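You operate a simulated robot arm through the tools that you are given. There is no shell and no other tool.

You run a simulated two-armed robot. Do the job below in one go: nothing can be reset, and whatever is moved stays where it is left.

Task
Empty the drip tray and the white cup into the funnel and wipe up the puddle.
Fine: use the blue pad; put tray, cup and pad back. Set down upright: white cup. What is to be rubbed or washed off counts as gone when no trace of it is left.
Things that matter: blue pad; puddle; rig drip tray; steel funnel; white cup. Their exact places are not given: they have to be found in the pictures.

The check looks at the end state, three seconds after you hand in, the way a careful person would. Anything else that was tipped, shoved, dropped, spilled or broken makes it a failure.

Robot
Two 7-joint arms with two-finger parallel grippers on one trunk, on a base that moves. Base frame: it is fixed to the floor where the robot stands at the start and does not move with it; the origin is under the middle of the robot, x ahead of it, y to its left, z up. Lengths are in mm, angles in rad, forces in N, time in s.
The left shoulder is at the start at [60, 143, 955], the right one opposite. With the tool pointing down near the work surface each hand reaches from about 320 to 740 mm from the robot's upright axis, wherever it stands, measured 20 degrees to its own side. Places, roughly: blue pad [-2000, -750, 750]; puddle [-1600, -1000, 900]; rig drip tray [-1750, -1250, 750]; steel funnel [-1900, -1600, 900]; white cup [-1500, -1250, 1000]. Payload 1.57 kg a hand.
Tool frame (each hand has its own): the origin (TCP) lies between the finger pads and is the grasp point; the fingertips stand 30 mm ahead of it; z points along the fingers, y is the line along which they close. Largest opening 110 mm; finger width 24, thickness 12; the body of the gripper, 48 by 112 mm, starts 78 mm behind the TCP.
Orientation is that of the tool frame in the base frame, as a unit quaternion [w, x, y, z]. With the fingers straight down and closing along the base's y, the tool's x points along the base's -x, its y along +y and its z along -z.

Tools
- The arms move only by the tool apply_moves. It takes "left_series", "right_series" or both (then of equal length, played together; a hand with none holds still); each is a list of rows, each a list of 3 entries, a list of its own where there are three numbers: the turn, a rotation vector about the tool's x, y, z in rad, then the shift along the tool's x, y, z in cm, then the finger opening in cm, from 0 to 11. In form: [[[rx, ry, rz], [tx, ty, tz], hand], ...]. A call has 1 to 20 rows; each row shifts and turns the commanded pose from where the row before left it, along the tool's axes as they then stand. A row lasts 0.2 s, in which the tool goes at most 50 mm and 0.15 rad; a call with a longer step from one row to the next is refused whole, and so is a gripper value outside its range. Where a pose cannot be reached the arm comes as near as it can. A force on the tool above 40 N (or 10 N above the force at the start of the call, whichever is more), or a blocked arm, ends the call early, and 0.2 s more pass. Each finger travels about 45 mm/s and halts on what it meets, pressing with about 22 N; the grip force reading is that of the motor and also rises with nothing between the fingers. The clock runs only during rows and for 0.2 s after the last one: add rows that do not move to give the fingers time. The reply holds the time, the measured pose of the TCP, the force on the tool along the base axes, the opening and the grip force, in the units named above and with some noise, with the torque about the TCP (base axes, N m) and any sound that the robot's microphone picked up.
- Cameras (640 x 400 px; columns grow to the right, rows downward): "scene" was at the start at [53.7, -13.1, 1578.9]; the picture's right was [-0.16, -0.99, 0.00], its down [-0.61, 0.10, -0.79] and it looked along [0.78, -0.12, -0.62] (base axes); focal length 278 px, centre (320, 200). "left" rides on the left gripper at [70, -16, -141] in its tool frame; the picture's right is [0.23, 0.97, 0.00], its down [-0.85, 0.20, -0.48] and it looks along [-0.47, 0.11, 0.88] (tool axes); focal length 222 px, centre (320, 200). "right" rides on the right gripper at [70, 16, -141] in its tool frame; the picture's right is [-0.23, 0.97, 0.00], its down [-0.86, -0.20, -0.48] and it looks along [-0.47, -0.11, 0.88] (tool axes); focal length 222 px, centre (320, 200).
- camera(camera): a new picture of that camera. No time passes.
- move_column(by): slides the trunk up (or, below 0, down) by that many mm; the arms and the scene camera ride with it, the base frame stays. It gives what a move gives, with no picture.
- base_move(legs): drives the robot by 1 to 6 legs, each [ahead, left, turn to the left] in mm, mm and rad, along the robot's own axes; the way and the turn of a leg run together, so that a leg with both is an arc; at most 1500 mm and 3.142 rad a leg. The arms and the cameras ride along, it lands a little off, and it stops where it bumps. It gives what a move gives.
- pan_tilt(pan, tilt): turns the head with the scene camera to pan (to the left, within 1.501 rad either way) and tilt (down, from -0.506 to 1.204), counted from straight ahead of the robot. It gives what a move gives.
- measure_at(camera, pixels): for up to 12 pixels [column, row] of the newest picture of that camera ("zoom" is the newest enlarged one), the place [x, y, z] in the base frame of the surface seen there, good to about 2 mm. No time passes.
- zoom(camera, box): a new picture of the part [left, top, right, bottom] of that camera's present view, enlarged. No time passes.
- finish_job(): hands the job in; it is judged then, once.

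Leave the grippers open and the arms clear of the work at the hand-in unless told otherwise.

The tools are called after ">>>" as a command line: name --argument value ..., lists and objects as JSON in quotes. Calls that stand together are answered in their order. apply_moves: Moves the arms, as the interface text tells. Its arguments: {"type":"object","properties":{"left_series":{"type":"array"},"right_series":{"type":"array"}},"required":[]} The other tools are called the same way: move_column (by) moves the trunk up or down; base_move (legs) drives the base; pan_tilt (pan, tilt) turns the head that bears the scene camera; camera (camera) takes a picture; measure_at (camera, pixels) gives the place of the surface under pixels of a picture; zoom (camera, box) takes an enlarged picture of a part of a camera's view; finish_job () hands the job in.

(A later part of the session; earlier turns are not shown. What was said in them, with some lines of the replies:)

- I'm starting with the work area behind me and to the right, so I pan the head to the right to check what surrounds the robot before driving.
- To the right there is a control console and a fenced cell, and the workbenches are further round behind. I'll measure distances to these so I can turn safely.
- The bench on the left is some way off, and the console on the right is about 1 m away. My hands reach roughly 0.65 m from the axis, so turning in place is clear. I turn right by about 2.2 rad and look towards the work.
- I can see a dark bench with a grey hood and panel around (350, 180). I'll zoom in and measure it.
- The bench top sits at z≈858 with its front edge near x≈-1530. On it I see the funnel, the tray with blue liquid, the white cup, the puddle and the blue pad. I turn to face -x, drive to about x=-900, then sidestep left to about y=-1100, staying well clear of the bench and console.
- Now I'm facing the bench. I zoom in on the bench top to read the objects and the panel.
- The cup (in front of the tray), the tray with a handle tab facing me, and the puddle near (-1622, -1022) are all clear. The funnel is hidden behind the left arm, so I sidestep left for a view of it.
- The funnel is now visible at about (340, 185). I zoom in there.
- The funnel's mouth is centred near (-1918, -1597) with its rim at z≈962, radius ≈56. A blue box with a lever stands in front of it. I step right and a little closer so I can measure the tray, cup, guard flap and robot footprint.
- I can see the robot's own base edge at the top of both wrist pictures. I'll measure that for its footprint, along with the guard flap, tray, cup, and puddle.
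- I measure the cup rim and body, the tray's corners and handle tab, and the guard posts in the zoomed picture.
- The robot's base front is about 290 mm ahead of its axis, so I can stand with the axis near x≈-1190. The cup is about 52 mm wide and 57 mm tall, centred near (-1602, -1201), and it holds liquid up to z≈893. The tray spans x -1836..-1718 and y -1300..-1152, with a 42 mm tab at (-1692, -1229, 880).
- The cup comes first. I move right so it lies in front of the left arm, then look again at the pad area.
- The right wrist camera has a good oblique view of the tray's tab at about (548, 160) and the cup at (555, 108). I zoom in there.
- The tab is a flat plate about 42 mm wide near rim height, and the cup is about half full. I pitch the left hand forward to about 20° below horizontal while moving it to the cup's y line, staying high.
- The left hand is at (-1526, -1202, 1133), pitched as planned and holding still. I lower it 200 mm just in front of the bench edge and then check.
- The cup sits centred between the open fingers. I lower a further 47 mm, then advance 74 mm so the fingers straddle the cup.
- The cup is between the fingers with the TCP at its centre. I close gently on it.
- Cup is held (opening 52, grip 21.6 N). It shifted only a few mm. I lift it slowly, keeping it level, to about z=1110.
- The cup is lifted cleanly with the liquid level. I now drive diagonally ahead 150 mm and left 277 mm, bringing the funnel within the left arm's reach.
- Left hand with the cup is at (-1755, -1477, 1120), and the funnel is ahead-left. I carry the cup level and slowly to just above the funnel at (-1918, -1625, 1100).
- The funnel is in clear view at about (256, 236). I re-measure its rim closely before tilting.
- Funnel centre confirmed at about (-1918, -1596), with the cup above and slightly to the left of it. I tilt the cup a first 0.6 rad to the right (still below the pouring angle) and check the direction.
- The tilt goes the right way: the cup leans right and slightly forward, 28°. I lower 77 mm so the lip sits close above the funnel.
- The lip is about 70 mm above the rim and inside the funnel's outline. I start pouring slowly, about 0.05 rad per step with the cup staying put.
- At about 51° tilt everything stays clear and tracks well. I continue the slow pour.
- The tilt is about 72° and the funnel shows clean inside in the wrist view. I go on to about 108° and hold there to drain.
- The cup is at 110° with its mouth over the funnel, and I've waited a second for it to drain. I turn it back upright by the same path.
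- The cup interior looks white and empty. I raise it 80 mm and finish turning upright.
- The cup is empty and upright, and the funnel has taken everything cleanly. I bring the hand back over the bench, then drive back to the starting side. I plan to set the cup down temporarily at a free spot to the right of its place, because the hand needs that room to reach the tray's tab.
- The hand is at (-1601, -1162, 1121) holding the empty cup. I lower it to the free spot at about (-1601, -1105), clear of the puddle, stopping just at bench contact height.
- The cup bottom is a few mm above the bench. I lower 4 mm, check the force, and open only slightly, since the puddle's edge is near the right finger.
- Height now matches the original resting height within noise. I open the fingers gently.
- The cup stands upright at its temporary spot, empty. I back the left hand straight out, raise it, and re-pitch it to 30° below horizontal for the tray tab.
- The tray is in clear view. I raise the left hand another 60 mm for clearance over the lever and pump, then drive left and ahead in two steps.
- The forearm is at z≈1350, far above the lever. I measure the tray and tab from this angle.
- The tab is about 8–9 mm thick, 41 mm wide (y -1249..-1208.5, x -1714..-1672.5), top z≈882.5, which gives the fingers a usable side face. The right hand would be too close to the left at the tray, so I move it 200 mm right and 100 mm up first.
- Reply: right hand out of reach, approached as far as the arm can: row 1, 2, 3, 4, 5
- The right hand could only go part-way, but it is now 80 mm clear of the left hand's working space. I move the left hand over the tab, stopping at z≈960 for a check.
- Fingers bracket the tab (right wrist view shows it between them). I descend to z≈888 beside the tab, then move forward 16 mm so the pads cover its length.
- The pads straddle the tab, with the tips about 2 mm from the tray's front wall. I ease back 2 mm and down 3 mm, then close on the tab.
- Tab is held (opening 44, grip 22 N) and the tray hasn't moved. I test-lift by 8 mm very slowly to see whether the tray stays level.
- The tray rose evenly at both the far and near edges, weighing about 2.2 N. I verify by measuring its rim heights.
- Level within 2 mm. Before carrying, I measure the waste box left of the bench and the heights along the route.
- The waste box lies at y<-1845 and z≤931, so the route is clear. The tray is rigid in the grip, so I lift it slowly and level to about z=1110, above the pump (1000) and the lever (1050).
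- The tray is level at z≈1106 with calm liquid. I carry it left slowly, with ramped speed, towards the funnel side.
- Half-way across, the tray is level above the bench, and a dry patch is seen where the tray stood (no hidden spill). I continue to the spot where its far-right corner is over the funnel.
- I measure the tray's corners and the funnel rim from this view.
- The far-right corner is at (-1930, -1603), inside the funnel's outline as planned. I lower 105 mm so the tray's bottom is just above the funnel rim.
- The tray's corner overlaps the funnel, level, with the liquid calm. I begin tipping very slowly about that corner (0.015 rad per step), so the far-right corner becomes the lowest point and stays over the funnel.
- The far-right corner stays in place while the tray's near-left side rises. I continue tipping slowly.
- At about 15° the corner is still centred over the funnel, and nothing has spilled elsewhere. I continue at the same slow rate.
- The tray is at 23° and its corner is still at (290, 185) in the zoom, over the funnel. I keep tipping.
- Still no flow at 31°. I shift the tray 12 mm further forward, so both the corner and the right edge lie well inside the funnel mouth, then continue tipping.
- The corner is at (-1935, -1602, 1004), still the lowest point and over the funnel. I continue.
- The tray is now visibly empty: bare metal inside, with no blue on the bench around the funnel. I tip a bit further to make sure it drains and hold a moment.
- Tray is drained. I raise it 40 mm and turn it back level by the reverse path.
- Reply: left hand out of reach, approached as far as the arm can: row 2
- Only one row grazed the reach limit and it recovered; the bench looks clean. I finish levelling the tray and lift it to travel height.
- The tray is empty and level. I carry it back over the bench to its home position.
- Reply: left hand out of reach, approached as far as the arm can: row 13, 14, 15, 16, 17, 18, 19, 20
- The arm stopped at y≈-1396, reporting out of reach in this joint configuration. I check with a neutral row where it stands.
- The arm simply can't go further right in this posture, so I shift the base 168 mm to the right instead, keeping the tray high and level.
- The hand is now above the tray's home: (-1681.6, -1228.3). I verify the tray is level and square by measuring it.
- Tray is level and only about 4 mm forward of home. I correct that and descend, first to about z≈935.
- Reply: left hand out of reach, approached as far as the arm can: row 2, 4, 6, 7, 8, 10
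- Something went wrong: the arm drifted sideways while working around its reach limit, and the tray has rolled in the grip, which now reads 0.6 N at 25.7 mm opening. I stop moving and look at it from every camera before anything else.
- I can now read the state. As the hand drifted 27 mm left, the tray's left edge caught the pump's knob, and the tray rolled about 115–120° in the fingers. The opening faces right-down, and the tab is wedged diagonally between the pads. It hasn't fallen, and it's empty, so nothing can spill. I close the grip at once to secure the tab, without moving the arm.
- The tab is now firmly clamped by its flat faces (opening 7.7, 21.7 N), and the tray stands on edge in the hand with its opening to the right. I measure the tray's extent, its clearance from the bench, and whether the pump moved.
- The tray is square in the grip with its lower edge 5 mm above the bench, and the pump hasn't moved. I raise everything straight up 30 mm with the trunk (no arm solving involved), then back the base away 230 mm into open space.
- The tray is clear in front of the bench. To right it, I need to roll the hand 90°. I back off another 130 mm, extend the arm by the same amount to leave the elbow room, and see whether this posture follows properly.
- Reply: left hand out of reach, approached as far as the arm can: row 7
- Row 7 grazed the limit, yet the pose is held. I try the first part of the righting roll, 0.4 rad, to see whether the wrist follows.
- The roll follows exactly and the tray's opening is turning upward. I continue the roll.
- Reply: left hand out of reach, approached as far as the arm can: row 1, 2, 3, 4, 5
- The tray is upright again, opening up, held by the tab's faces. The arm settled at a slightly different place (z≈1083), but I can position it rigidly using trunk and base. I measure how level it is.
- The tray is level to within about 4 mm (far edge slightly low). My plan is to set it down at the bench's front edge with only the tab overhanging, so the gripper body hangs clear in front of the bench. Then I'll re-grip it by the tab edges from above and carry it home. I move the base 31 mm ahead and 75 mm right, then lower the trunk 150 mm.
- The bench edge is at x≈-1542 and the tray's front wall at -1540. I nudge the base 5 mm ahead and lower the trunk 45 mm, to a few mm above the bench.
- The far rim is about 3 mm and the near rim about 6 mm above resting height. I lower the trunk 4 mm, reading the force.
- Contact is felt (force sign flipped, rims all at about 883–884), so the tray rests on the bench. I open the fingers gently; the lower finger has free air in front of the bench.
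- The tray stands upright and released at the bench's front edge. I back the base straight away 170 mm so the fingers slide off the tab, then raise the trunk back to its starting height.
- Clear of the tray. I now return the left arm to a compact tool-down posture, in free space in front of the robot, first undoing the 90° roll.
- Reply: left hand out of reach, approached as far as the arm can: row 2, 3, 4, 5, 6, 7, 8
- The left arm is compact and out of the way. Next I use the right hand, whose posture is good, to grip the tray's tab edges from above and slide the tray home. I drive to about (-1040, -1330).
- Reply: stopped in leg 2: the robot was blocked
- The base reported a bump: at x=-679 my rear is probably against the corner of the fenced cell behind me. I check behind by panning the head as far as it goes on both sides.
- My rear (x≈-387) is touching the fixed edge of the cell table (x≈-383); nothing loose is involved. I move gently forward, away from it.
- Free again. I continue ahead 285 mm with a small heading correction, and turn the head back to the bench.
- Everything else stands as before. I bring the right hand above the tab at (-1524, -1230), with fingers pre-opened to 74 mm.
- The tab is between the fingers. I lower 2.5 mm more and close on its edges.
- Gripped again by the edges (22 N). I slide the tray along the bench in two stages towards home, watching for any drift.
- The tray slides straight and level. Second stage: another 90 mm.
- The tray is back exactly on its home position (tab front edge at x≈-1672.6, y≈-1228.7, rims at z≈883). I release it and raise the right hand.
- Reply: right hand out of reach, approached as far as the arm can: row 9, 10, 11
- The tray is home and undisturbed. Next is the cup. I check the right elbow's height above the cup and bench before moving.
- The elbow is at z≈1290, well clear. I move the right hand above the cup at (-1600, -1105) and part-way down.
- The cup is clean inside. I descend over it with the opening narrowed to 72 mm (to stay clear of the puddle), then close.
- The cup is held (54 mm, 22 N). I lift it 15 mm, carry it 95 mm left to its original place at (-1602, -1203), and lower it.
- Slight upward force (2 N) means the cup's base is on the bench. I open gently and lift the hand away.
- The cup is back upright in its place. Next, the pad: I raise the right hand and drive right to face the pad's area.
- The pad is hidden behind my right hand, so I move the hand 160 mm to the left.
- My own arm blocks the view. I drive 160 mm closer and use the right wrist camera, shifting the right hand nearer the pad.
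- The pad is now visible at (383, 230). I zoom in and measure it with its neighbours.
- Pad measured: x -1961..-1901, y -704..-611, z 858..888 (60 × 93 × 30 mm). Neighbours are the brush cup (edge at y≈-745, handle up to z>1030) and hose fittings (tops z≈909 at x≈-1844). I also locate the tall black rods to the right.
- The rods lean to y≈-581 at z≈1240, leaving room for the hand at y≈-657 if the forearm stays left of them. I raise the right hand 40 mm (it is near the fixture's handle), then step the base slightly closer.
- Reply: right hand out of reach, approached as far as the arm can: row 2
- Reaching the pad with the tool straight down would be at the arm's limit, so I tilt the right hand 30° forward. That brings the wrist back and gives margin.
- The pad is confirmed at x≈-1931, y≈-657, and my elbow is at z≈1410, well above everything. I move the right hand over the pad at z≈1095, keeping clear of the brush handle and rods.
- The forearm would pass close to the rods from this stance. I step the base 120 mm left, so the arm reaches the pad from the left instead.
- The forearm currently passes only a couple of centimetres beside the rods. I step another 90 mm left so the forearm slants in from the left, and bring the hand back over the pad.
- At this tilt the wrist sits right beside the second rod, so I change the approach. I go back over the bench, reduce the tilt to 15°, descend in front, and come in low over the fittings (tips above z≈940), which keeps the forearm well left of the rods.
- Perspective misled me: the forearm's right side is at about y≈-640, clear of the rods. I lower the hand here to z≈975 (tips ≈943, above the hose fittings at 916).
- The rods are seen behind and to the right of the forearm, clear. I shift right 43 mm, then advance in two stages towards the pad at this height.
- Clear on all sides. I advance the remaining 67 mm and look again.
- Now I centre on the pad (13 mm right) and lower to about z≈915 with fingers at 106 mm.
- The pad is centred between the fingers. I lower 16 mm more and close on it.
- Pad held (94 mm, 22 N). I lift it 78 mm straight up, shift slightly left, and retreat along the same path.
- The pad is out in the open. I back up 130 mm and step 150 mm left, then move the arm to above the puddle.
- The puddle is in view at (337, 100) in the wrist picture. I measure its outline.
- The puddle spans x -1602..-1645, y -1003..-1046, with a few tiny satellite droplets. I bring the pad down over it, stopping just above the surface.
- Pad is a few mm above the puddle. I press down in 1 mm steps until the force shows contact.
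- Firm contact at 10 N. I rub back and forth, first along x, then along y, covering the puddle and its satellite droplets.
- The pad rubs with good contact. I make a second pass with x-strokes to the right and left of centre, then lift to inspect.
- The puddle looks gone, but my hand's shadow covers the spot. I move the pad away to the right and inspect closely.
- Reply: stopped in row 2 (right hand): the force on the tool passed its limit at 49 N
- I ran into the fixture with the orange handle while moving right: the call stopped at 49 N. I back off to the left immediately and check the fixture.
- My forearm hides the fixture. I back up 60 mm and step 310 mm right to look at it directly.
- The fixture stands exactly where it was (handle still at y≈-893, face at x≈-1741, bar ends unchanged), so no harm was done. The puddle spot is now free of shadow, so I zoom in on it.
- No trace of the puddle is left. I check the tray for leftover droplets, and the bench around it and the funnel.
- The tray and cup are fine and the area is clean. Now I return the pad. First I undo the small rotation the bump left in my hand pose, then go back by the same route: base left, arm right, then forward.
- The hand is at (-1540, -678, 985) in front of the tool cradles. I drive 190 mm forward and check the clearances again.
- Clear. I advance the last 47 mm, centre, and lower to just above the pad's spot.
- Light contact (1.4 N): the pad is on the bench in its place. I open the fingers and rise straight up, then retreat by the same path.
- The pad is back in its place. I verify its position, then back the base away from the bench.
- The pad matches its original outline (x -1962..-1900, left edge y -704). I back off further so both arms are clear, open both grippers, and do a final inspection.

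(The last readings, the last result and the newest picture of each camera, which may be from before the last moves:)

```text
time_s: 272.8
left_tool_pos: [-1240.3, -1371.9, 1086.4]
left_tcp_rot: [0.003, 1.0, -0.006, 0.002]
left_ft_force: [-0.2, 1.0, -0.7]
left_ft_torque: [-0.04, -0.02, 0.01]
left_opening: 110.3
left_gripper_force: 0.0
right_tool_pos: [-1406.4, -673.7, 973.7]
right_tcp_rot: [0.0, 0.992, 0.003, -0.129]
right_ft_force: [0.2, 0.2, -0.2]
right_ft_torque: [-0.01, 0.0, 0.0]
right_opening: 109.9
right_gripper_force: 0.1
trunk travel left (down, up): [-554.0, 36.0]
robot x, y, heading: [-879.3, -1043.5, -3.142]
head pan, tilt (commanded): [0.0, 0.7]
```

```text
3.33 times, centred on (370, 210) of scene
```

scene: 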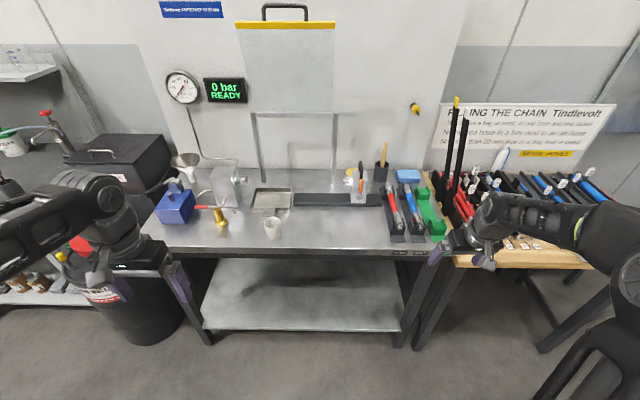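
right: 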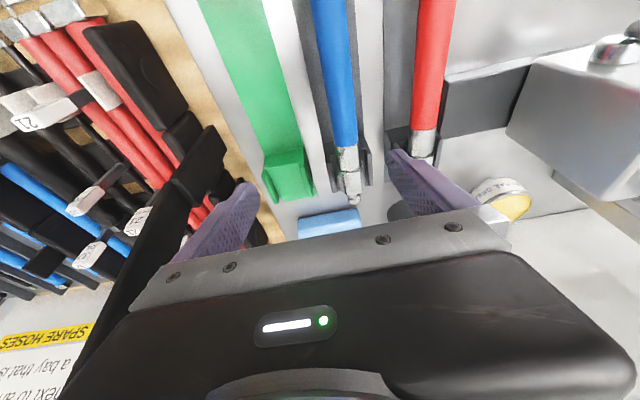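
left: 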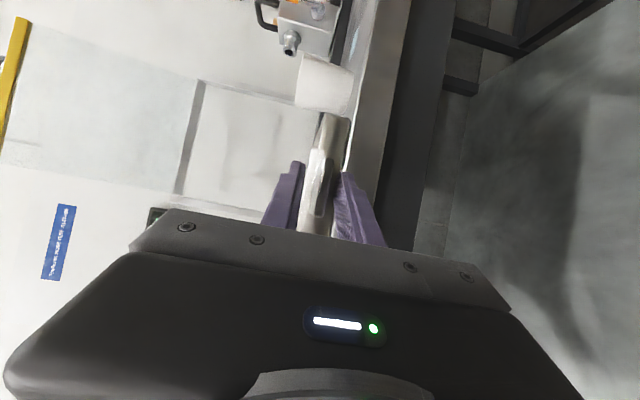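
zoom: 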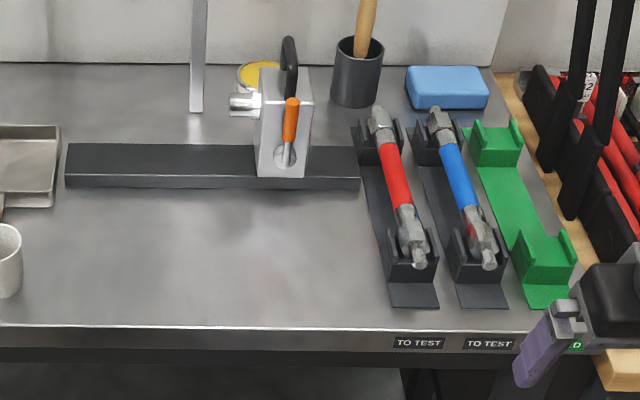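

Everything stands in its place. I do one last numerical check of cup, tray, pump knob, press lever, oiler and funnel against their starting values.

>>> zoom --camera "scene" --box '[230, 175, 310, 245]'

>>> measure_at --camera "zoom" --pixels '[[205, 330], [268, 330], [262, 245], [170, 240], [300, 238], [180, 120], [310, 120], [237, 318], [237, 355], [235, 300], [210, 250]]'

>>> measure_at --camera "scene" --pixels '[[152, 196], [176, 166], [198, 166], [189, 155], [246, 180], [219, 222], [205, 207], [168, 215]]'

```text
5.71 times, centred on (270, 210) of scene
```

zoom: 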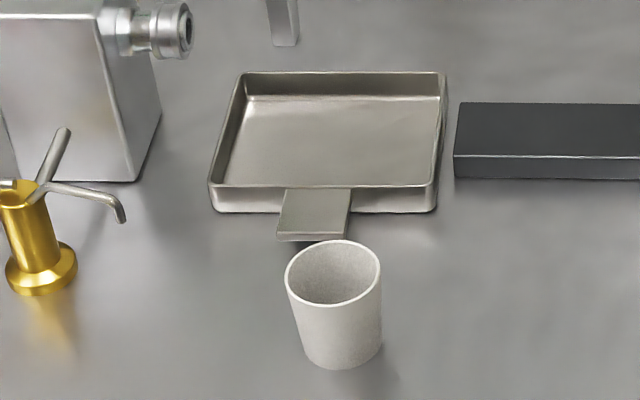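

```text
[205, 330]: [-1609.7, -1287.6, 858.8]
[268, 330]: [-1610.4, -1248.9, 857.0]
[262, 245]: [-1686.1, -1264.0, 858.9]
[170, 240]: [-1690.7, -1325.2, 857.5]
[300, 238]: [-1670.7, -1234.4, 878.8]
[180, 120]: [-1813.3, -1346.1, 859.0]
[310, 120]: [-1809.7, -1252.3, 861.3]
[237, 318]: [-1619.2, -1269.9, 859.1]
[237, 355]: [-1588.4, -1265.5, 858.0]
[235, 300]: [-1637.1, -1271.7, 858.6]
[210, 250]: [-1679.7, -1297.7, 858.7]
```

```text
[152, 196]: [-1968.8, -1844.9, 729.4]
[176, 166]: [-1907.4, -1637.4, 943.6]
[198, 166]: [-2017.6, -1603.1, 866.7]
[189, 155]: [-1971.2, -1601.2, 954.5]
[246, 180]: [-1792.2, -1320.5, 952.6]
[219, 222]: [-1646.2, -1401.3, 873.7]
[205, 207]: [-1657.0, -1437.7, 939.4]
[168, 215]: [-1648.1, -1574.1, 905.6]
```

>>> measure_at --camera "zoom" --pixels '[[286, 275], [380, 270], [333, 241], [342, 310], [342, 365], [300, 340], [225, 190], [430, 186], [242, 74], [442, 75], [280, 235], [348, 232]]'

```text
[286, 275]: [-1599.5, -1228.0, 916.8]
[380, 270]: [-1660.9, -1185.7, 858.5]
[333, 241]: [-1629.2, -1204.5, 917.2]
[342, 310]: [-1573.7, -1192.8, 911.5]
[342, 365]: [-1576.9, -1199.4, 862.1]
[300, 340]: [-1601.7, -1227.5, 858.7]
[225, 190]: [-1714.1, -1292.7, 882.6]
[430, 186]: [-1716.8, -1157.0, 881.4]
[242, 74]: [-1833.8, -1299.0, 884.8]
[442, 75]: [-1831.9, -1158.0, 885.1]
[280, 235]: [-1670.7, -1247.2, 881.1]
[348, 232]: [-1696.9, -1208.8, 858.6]
```

Cup (rim left edge y -1228, back x -1629) and tray (front x -1715, tab y -1247..-1209) match their starting positions within 1–2 mm. The funnel, pump and oiler are unchanged, the puddle is gone, and the pad is home. Grippers are open and the arms clear, so I hand in.

>>> finish_job

```text
The job is handed in.
```

The job is done and handed in, though I had two bumps along the way. The tray and cup are empty and the puddle is wiped up. The tray, cup and pad are back within a few millimetres of where they started, and the cup is standing upright.

- **Emptying:** I poured both the cup and the tray into the funnel. I saw no liquid on the bench around it afterwards.
- **Wiping:** I rubbed the puddle with the blue pad. A close-up of the spot without shadow showed no trace left.
- **Tray bump:** While I was putting the empty tray back, it caught the pump's knob and rolled over in the gripper. I turned it upright again, set it down at the front of the bench, and slid it home. The pump had not moved.
- **Fixture bump:** The right hand hit the fixture with the orange handle hard enough to stop the arm (49 N). I measured the fixture afterwards and it had not moved.
- **Base contact:** The robot's base also touched the edge of the cell table behind it once. That table looks fixed, and I saw nothing loose there.

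At hand-in, both grippers were open and both arms were clear of the bench.
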